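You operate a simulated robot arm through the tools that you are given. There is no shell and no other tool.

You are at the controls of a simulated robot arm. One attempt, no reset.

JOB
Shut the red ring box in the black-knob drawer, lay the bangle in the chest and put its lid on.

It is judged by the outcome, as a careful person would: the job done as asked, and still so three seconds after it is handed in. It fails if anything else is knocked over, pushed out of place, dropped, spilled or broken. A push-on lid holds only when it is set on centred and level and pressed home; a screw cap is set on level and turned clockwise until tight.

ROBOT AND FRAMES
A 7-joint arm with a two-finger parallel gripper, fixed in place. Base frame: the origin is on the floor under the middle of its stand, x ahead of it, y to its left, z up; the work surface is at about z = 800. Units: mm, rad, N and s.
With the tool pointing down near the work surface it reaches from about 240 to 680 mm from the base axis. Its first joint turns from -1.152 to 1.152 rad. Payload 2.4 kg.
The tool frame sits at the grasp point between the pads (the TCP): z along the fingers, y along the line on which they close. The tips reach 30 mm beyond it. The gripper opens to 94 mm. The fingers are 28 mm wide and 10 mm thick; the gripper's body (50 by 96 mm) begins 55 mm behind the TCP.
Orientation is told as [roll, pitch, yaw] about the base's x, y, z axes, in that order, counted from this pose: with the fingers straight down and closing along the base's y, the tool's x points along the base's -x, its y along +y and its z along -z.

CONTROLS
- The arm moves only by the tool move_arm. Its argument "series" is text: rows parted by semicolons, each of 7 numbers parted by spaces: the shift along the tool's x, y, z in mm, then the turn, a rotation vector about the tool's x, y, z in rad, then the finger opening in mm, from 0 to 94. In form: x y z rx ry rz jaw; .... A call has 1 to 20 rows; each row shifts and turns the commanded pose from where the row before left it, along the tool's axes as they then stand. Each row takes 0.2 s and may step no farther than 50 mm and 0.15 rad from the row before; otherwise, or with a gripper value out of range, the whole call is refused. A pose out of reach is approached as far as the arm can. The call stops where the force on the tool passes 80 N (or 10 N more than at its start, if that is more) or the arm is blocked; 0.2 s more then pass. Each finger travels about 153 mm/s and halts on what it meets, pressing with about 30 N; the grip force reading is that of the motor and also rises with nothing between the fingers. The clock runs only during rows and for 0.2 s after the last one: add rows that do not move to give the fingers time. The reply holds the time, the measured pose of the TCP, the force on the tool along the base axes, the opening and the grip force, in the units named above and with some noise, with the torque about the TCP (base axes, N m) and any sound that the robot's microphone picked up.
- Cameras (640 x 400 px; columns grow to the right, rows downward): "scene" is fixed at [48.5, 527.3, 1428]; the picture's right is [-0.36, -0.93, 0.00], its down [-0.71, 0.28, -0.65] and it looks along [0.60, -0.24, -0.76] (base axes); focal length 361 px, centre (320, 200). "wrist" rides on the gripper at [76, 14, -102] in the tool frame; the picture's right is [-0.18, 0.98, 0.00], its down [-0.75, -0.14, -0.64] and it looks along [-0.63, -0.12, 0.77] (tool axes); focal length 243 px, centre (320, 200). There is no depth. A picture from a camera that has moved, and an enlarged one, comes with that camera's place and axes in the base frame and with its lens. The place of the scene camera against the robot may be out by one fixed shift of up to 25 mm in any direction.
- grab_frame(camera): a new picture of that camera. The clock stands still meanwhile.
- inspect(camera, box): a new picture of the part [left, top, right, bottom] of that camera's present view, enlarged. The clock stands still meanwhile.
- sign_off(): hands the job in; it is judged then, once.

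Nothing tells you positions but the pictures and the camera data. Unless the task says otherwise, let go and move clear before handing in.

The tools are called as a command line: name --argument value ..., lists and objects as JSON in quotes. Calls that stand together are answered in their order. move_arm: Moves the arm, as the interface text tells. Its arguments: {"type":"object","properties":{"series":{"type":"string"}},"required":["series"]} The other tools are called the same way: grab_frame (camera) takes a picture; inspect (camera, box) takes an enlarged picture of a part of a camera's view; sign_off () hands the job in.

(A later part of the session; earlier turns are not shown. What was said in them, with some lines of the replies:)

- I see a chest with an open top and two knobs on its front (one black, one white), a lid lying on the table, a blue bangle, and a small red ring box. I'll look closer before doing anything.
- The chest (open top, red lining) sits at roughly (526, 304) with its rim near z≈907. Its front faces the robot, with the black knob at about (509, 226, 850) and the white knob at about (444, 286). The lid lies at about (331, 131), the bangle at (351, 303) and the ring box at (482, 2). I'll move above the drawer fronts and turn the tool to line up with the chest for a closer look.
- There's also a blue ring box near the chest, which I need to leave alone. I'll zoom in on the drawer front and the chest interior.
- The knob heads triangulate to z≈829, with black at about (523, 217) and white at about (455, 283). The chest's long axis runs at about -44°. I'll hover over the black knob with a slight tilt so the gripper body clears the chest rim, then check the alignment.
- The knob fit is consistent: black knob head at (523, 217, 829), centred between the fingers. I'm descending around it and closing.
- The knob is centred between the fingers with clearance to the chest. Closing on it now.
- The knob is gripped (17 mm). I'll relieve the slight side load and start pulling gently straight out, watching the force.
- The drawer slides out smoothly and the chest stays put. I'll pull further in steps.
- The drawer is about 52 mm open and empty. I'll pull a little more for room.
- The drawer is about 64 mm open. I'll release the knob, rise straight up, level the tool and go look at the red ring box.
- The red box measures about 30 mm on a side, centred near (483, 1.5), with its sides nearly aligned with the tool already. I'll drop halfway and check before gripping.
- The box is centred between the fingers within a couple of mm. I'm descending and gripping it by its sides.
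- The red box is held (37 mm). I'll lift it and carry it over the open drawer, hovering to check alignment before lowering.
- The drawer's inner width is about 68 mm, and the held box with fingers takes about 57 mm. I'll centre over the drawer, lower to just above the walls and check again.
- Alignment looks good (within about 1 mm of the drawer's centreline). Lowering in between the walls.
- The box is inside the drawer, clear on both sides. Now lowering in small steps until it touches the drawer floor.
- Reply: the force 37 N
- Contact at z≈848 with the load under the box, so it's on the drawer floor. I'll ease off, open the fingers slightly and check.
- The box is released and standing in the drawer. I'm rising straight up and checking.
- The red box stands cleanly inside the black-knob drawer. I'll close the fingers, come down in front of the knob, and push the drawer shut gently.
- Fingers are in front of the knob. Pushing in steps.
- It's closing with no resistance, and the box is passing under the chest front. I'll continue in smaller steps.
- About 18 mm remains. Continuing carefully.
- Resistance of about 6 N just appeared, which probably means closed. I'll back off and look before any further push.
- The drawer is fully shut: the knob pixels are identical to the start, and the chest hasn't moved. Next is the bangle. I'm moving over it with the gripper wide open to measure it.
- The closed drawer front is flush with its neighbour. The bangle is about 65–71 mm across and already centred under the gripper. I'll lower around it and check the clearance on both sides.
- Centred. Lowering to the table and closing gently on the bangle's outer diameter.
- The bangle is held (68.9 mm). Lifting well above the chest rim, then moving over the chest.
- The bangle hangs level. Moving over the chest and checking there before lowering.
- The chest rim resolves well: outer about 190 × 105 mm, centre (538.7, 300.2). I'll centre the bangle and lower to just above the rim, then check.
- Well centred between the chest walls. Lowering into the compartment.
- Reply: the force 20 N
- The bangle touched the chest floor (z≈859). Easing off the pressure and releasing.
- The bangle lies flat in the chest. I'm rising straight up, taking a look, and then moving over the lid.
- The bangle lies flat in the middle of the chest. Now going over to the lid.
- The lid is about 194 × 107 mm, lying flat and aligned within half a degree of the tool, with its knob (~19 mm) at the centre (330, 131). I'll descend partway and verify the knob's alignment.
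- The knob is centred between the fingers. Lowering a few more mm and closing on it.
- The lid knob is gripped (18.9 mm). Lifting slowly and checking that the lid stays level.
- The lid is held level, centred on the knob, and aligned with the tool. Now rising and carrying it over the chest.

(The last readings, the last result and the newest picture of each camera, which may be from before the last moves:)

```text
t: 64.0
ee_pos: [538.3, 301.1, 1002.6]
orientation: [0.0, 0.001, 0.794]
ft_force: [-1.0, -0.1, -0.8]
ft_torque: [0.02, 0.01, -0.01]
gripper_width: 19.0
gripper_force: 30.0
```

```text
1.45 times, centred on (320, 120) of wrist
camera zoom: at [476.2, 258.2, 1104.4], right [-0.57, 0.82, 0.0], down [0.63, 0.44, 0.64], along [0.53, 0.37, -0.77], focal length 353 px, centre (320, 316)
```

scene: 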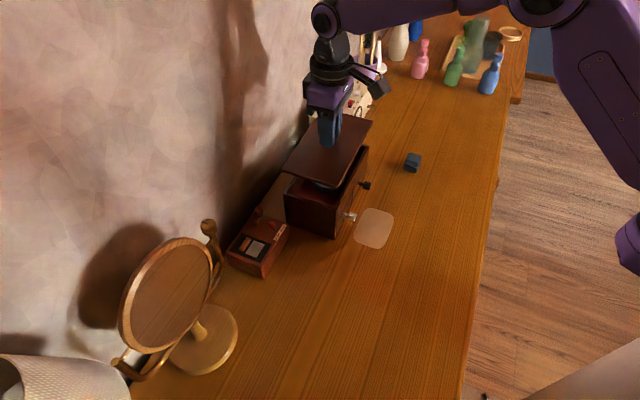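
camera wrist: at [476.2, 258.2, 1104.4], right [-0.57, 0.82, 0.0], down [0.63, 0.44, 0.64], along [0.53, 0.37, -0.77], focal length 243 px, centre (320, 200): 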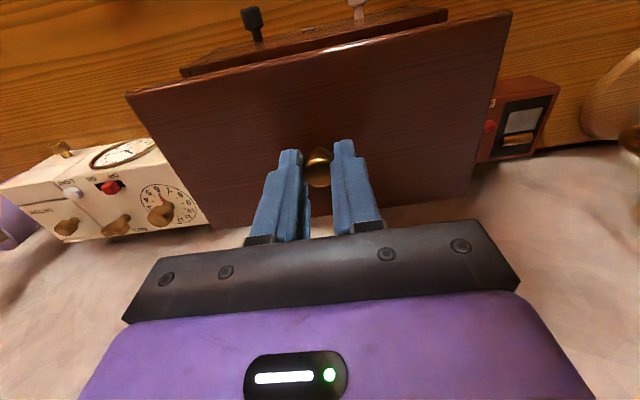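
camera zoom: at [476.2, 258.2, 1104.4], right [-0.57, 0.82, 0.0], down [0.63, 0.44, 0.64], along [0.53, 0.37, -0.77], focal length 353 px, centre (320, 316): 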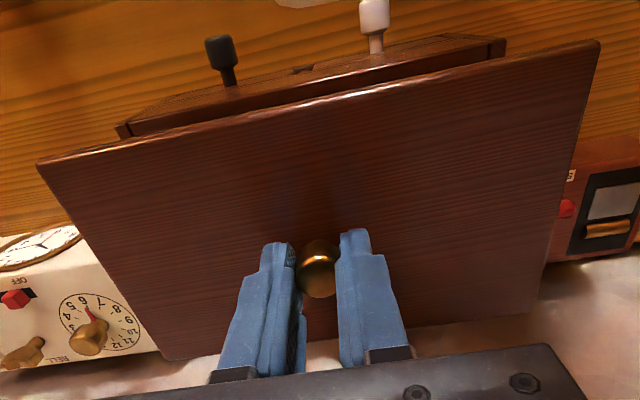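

The lid is about 3 mm too far forward and about 2 mm toward the white end relative to the rim. I'll correct that, lower to ~8 mm above the rim, and check again where parallax is small.

move_arm --series "-2 -1.7 5 0 0 -0.006 8; 0 0 15 0 0 0 8; 0 0 15 0 0 0 8; 0 0 13 0 0 0 8; 0 0 0 0 0 0 8; 0 0 0 0 0 0 8"

inspect --camera "wrist" --box '[100, 0, 540, 240]'

inspect --camera "scene" --box '[280, 115, 380, 225]'

```text
t: 65.4
ee_pos: [541.0, 300.8, 953.7]
orientation: [0.0, 0.001, 0.799]
ft_force: [0.0, -0.1, -0.9]
ft_torque: [-0.01, -0.02, 0.0]
gripper_width: 19.0
gripper_force: 30.3
```

```text
1.45 times, centred on (320, 120) of wrist
camera zoom: at [479.0, 257.3, 1055.8], right [-0.58, 0.82, 0.0], down [0.63, 0.44, 0.64], along [0.52, 0.37, -0.77], focal length 353 px, centre (320, 316)
```

zoom: 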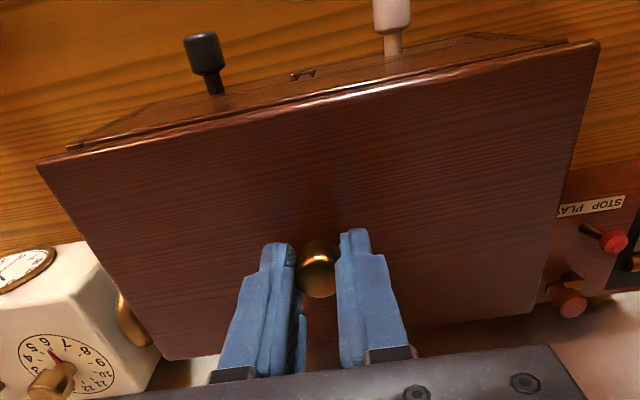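

```text
3.64 times, centred on (330, 170) of scene
camera zoom: at [48.5, 527.3, 1428.0], right [-0.36, -0.93, 0.0], down [-0.71, 0.28, -0.65], along [0.6, -0.24, -0.76], focal length 1313 px, centre (284, 309)
```

zoom: 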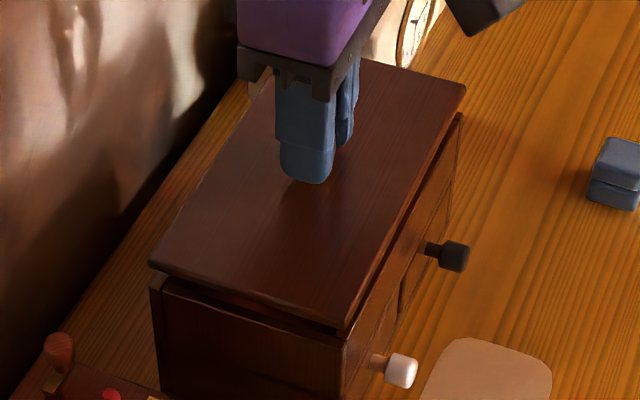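

The lid now matches the rim within about 1 mm, with its edges parallel. A tiny side correction, then lowering gently to contact.

move_arm --series "-0.3 0.8 3 0 0 0 8; 0 0 2 0 0 0 8; 0 0 2 0 0 0 8; 0 0 0 0 0 0 8"

inspect --camera "scene" --box '[280, 115, 380, 225]'

inspect --camera "wrist" --box '[100, 0, 540, 240]'

```text
t: 66.4
ee_pos: [539.5, 301.8, 946.7]
orientation: [-0.001, 0.0, 0.798]
ft_force: [0.1, -0.4, -1.4]
ft_torque: [0.0, 0.01, 0.0]
gripper_width: 18.9
gripper_force: 30.1
```

```text
3.64 times, centred on (330, 170) of scene
camera zoom: at [48.5, 527.3, 1428.0], right [-0.36, -0.93, 0.0], down [-0.71, 0.28, -0.65], along [0.6, -0.24, -0.76], focal length 1313 px, centre (284, 309)
```

zoom: 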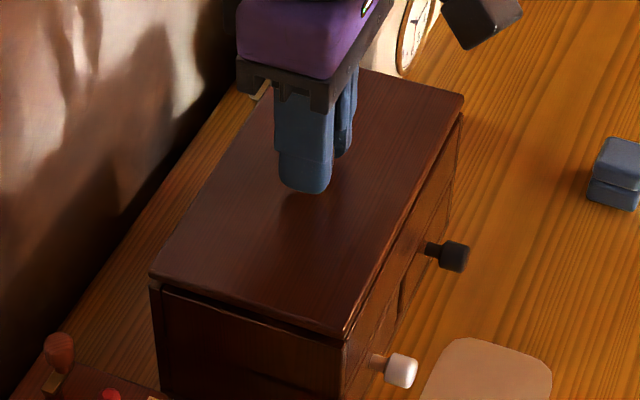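

```text
1.45 times, centred on (320, 120) of wrist
camera zoom: at [478.5, 258.2, 1048.8], right [-0.58, 0.82, 0.0], down [0.63, 0.44, 0.64], along [0.52, 0.37, -0.77], focal length 353 px, centre (320, 316)
```

zoom: 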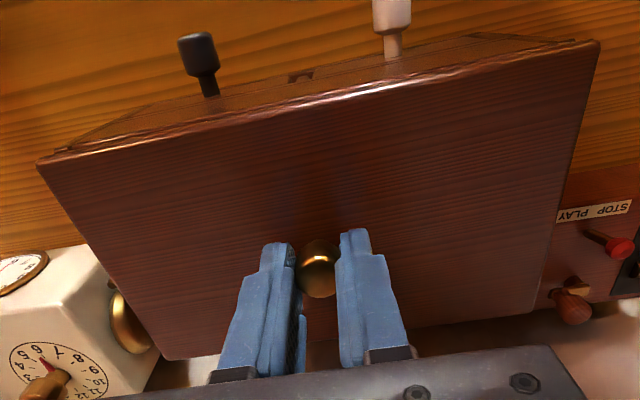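

Excellent alignment. Lowering in small steps until it seats on the rim.

move_arm --series "0.5 0 1.5 0 0 0 8; 0 0 1.5 0 0 0 8; 0 0 0 0 0 0 8"

```text
t: 67.2
ee_pos: [539.4, 301.0, 944.7]
orientation: [0.002, -0.001, 0.8]
ft_force: [-0.3, -0.1, -1.8]
ft_torque: [-0.03, -0.02, 0.0]
gripper_width: 19.0
gripper_force: 30.0
```

move_arm --series "0 0 1.5 0 0 0 8; 0 0 1.5 0 0 0 8; 0 0 0 0 0 0 8"

```text
t: 68.0
ee_pos: [541.0, 302.2, 941.8]
orientation: [0.001, 0.001, 0.799]
ft_force: [-0.1, -0.3, -1.6]
ft_torque: [0.0, 0.02, 0.02]
gripper_width: 18.9
gripper_force: 29.7
```

move_arm --series "0 0 1.5 0 0 0 8; 0 0 1 0 0 0 8; 0 0 0 0 0 0 8"

inspect --camera "scene" --box '[280, 115, 380, 225]'

inspect --camera "wrist" --box '[100, 0, 540, 240]'

```text
t: 68.8
ee_pos: [540.3, 301.9, 941.9]
orientation: [-0.002, -0.004, 0.8]
ft_force: [-5.8, -6.4, 31.3]
ft_torque: [-0.27, 0.28, -0.02]
gripper_width: 18.6
gripper_force: 29.9
heard: snap
```

```text
3.64 times, centred on (330, 170) of scene
camera zoom: at [47.8, 526.8, 1428.2], right [-0.36, -0.93, 0.0], down [-0.71, 0.28, -0.65], along [0.6, -0.24, -0.76], focal length 1313 px, centre (284, 309)
```

zoom: 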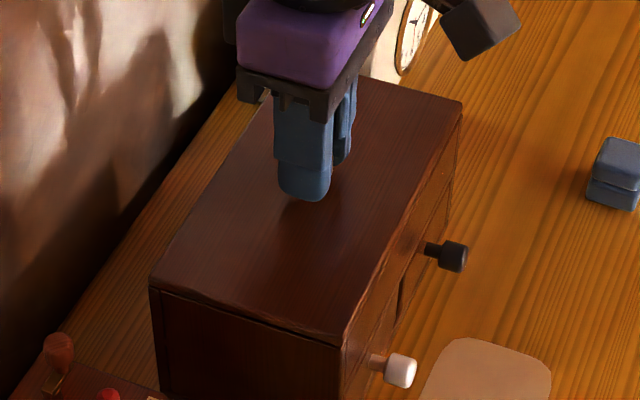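

```text
1.45 times, centred on (320, 120) of wrist
camera zoom: at [478.2, 257.8, 1042.7], right [-0.58, 0.82, 0.0], down [0.62, 0.44, 0.65], along [0.53, 0.37, -0.76], focal length 353 px, centre (320, 316)
```

zoom: 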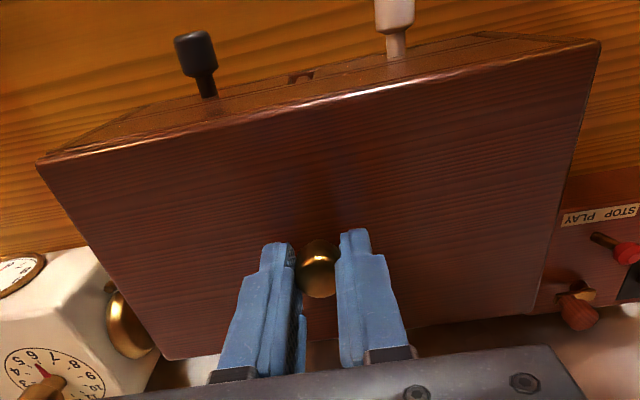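

I heard a snap: the lid pressed home with about 31 N. Easing off the load, opening the fingers and rising clear.

move_arm --series "0 0 -1 0 0 0 8; 0 0 0 0 0 0 19; 0 0 0 0 0 0 28; 0 0 0 0 0 0 40; 0 0 0 0 0 0 40"

inspect --camera "scene" --box '[280, 115, 380, 225]'

```text
t: 70.0
ee_pos: [539.6, 302.7, 939.9]
orientation: [0.002, 0.0, 0.8]
ft_force: [0.6, 0.0, -0.8]
ft_torque: [0.01, 0.01, 0.02]
gripper_width: 39.7
gripper_force: 0.1
```

```text
3.64 times, centred on (330, 170) of scene
camera zoom: at [48.5, 527.3, 1428.0], right [-0.36, -0.93, 0.0], down [-0.71, 0.28, -0.65], along [0.6, -0.24, -0.76], focal length 1313 px, centre (284, 309)
```

zoom: 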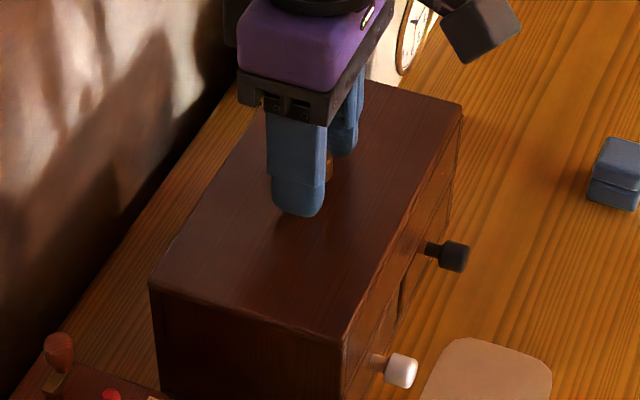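

Released with no load. Rising straight up and moving clear to inspect everything.

move_arm --series "0 0 -10 0 0 0 40; 0 0 -20 0 0 0 40; 0 0 -40 0 0 0 40; 0 0 -40 0 0 0 40; 30 0 -20 0 0 0 40; 40 0 0 0 0 0 40; 40 0 0 0 0 0 40; 40 0 0 0 0 0 40; 0 0 0 0 0 0 40; 0 0 0 0 0 0 40"

grab_frame --camera "scene"

inspect --camera "scene" --box '[280, 115, 380, 245]'

grab_frame --camera "wrist"

```text
t: 72.2
ee_pos: [435.4, 194.5, 1068.4]
orientation: [-0.001, 0.0, 0.798]
ft_force: [-0.5, 0.0, 0.7]
ft_torque: [0.0, -0.02, 0.0]
gripper_width: 39.8
gripper_force: 0.1
```

```text
taken
```

scene: 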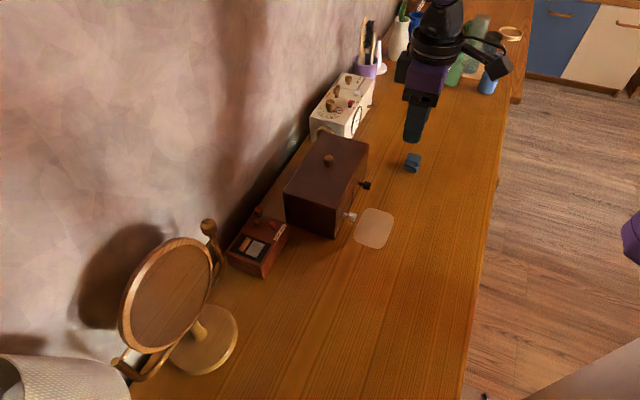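

```text
3.08 times, centred on (330, 180) of scene
camera zoom: at [48.5, 527.2, 1428.0], right [-0.36, -0.93, 0.0], down [-0.71, 0.28, -0.65], along [0.6, -0.24, -0.76], focal length 1111 px, centre (289, 262)
```

zoom: 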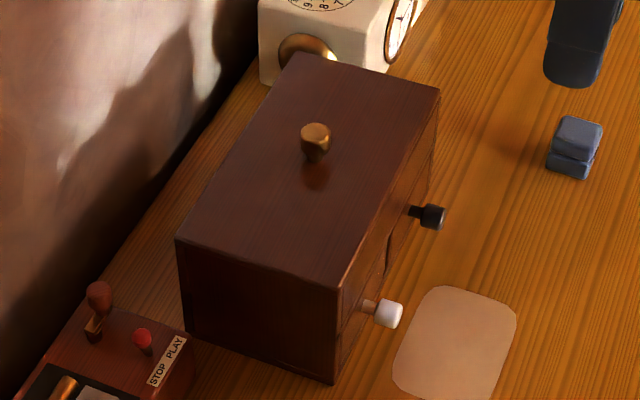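

```text
taken
camera wrist: at [373.8, 150.3, 1170.7], right [-0.58, 0.82, 0.0], down [0.63, 0.44, 0.64], along [0.52, 0.37, -0.77], focal length 243 px, centre (320, 200)
```

wrist: 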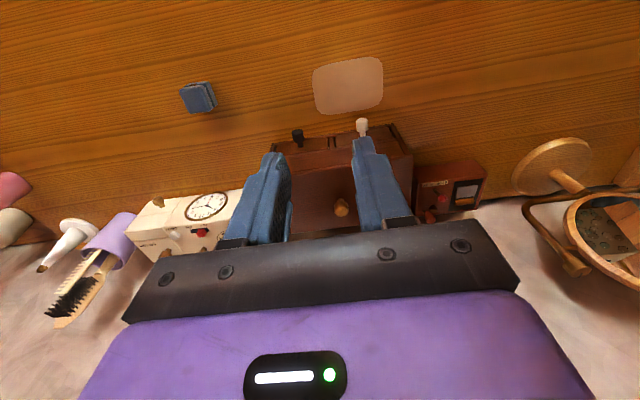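

inspect --camera "wrist" --box '[250, 100, 440, 240]'

inspect --camera "scene" --box '[330, 150, 390, 240]'

inspect --camera "scene" --box '[270, 120, 400, 250]'

```text
2.86 times, centred on (345, 170) of wrist
camera zoom: at [373.8, 150.3, 1170.7], right [-0.58, 0.82, 0.0], down [0.63, 0.44, 0.64], along [0.52, 0.37, -0.77], focal length 693 px, centre (249, 286)
```

zoom: 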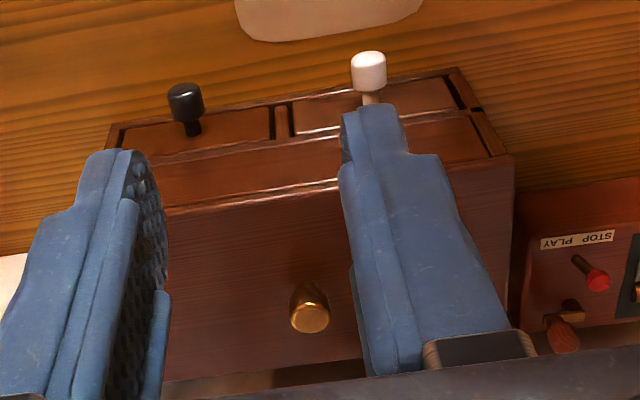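

```text
4.44 times, centred on (360, 195) of scene
camera zoom: at [48.5, 527.2, 1428.0], right [-0.36, -0.93, 0.0], down [-0.71, 0.28, -0.65], along [0.6, -0.24, -0.76], focal length 1605 px, centre (142, 222)
```

zoom: 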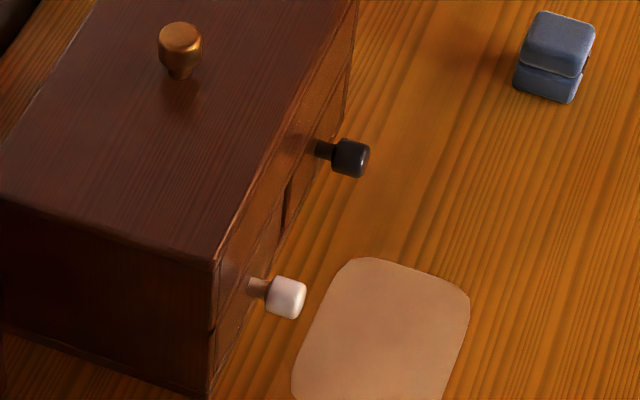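

```text
3.08 times, centred on (335, 185) of scene
camera zoom: at [48.5, 527.2, 1428.0], right [-0.36, -0.93, 0.0], down [-0.71, 0.28, -0.65], along [0.6, -0.24, -0.76], focal length 1111 px, centre (274, 246)
```

zoom: 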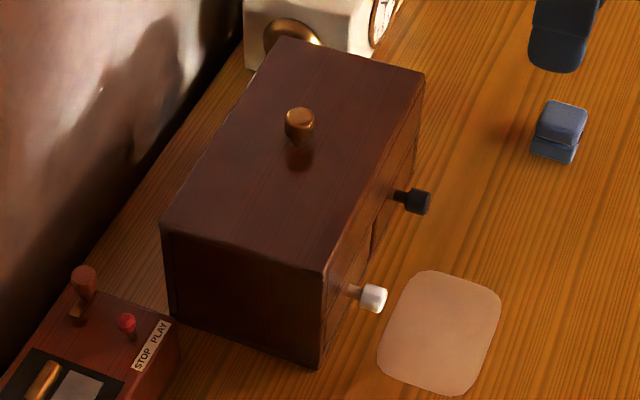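

The red ring box is shut in the black-knob drawer, which sits flush with the white-knob one. The bangle is in the chest, and the lid is on centred and level, having snapped home. The chest and its neighbours look as they did at the start and the arm is clear, so I'm handing in.

sign_off

```text
The job is handed in.
```

The job is done and handed in; no verdict came back. The last pictures before hand-in showed:

- **Ring box:** the red ring box is shut in the black-knob drawer. The drawer front sits flush with the white-knob one, and its knob is back at its starting position.
- **Bangle:** it lies flat near the middle of the chest.
- **Lid:** it is on centred and level, and I heard it snap home at about 31 N.
- **Everything else:** the chest had not moved, and the blue ring box and the other items nearby looked undisturbed. The gripper was open and clear of the chest.
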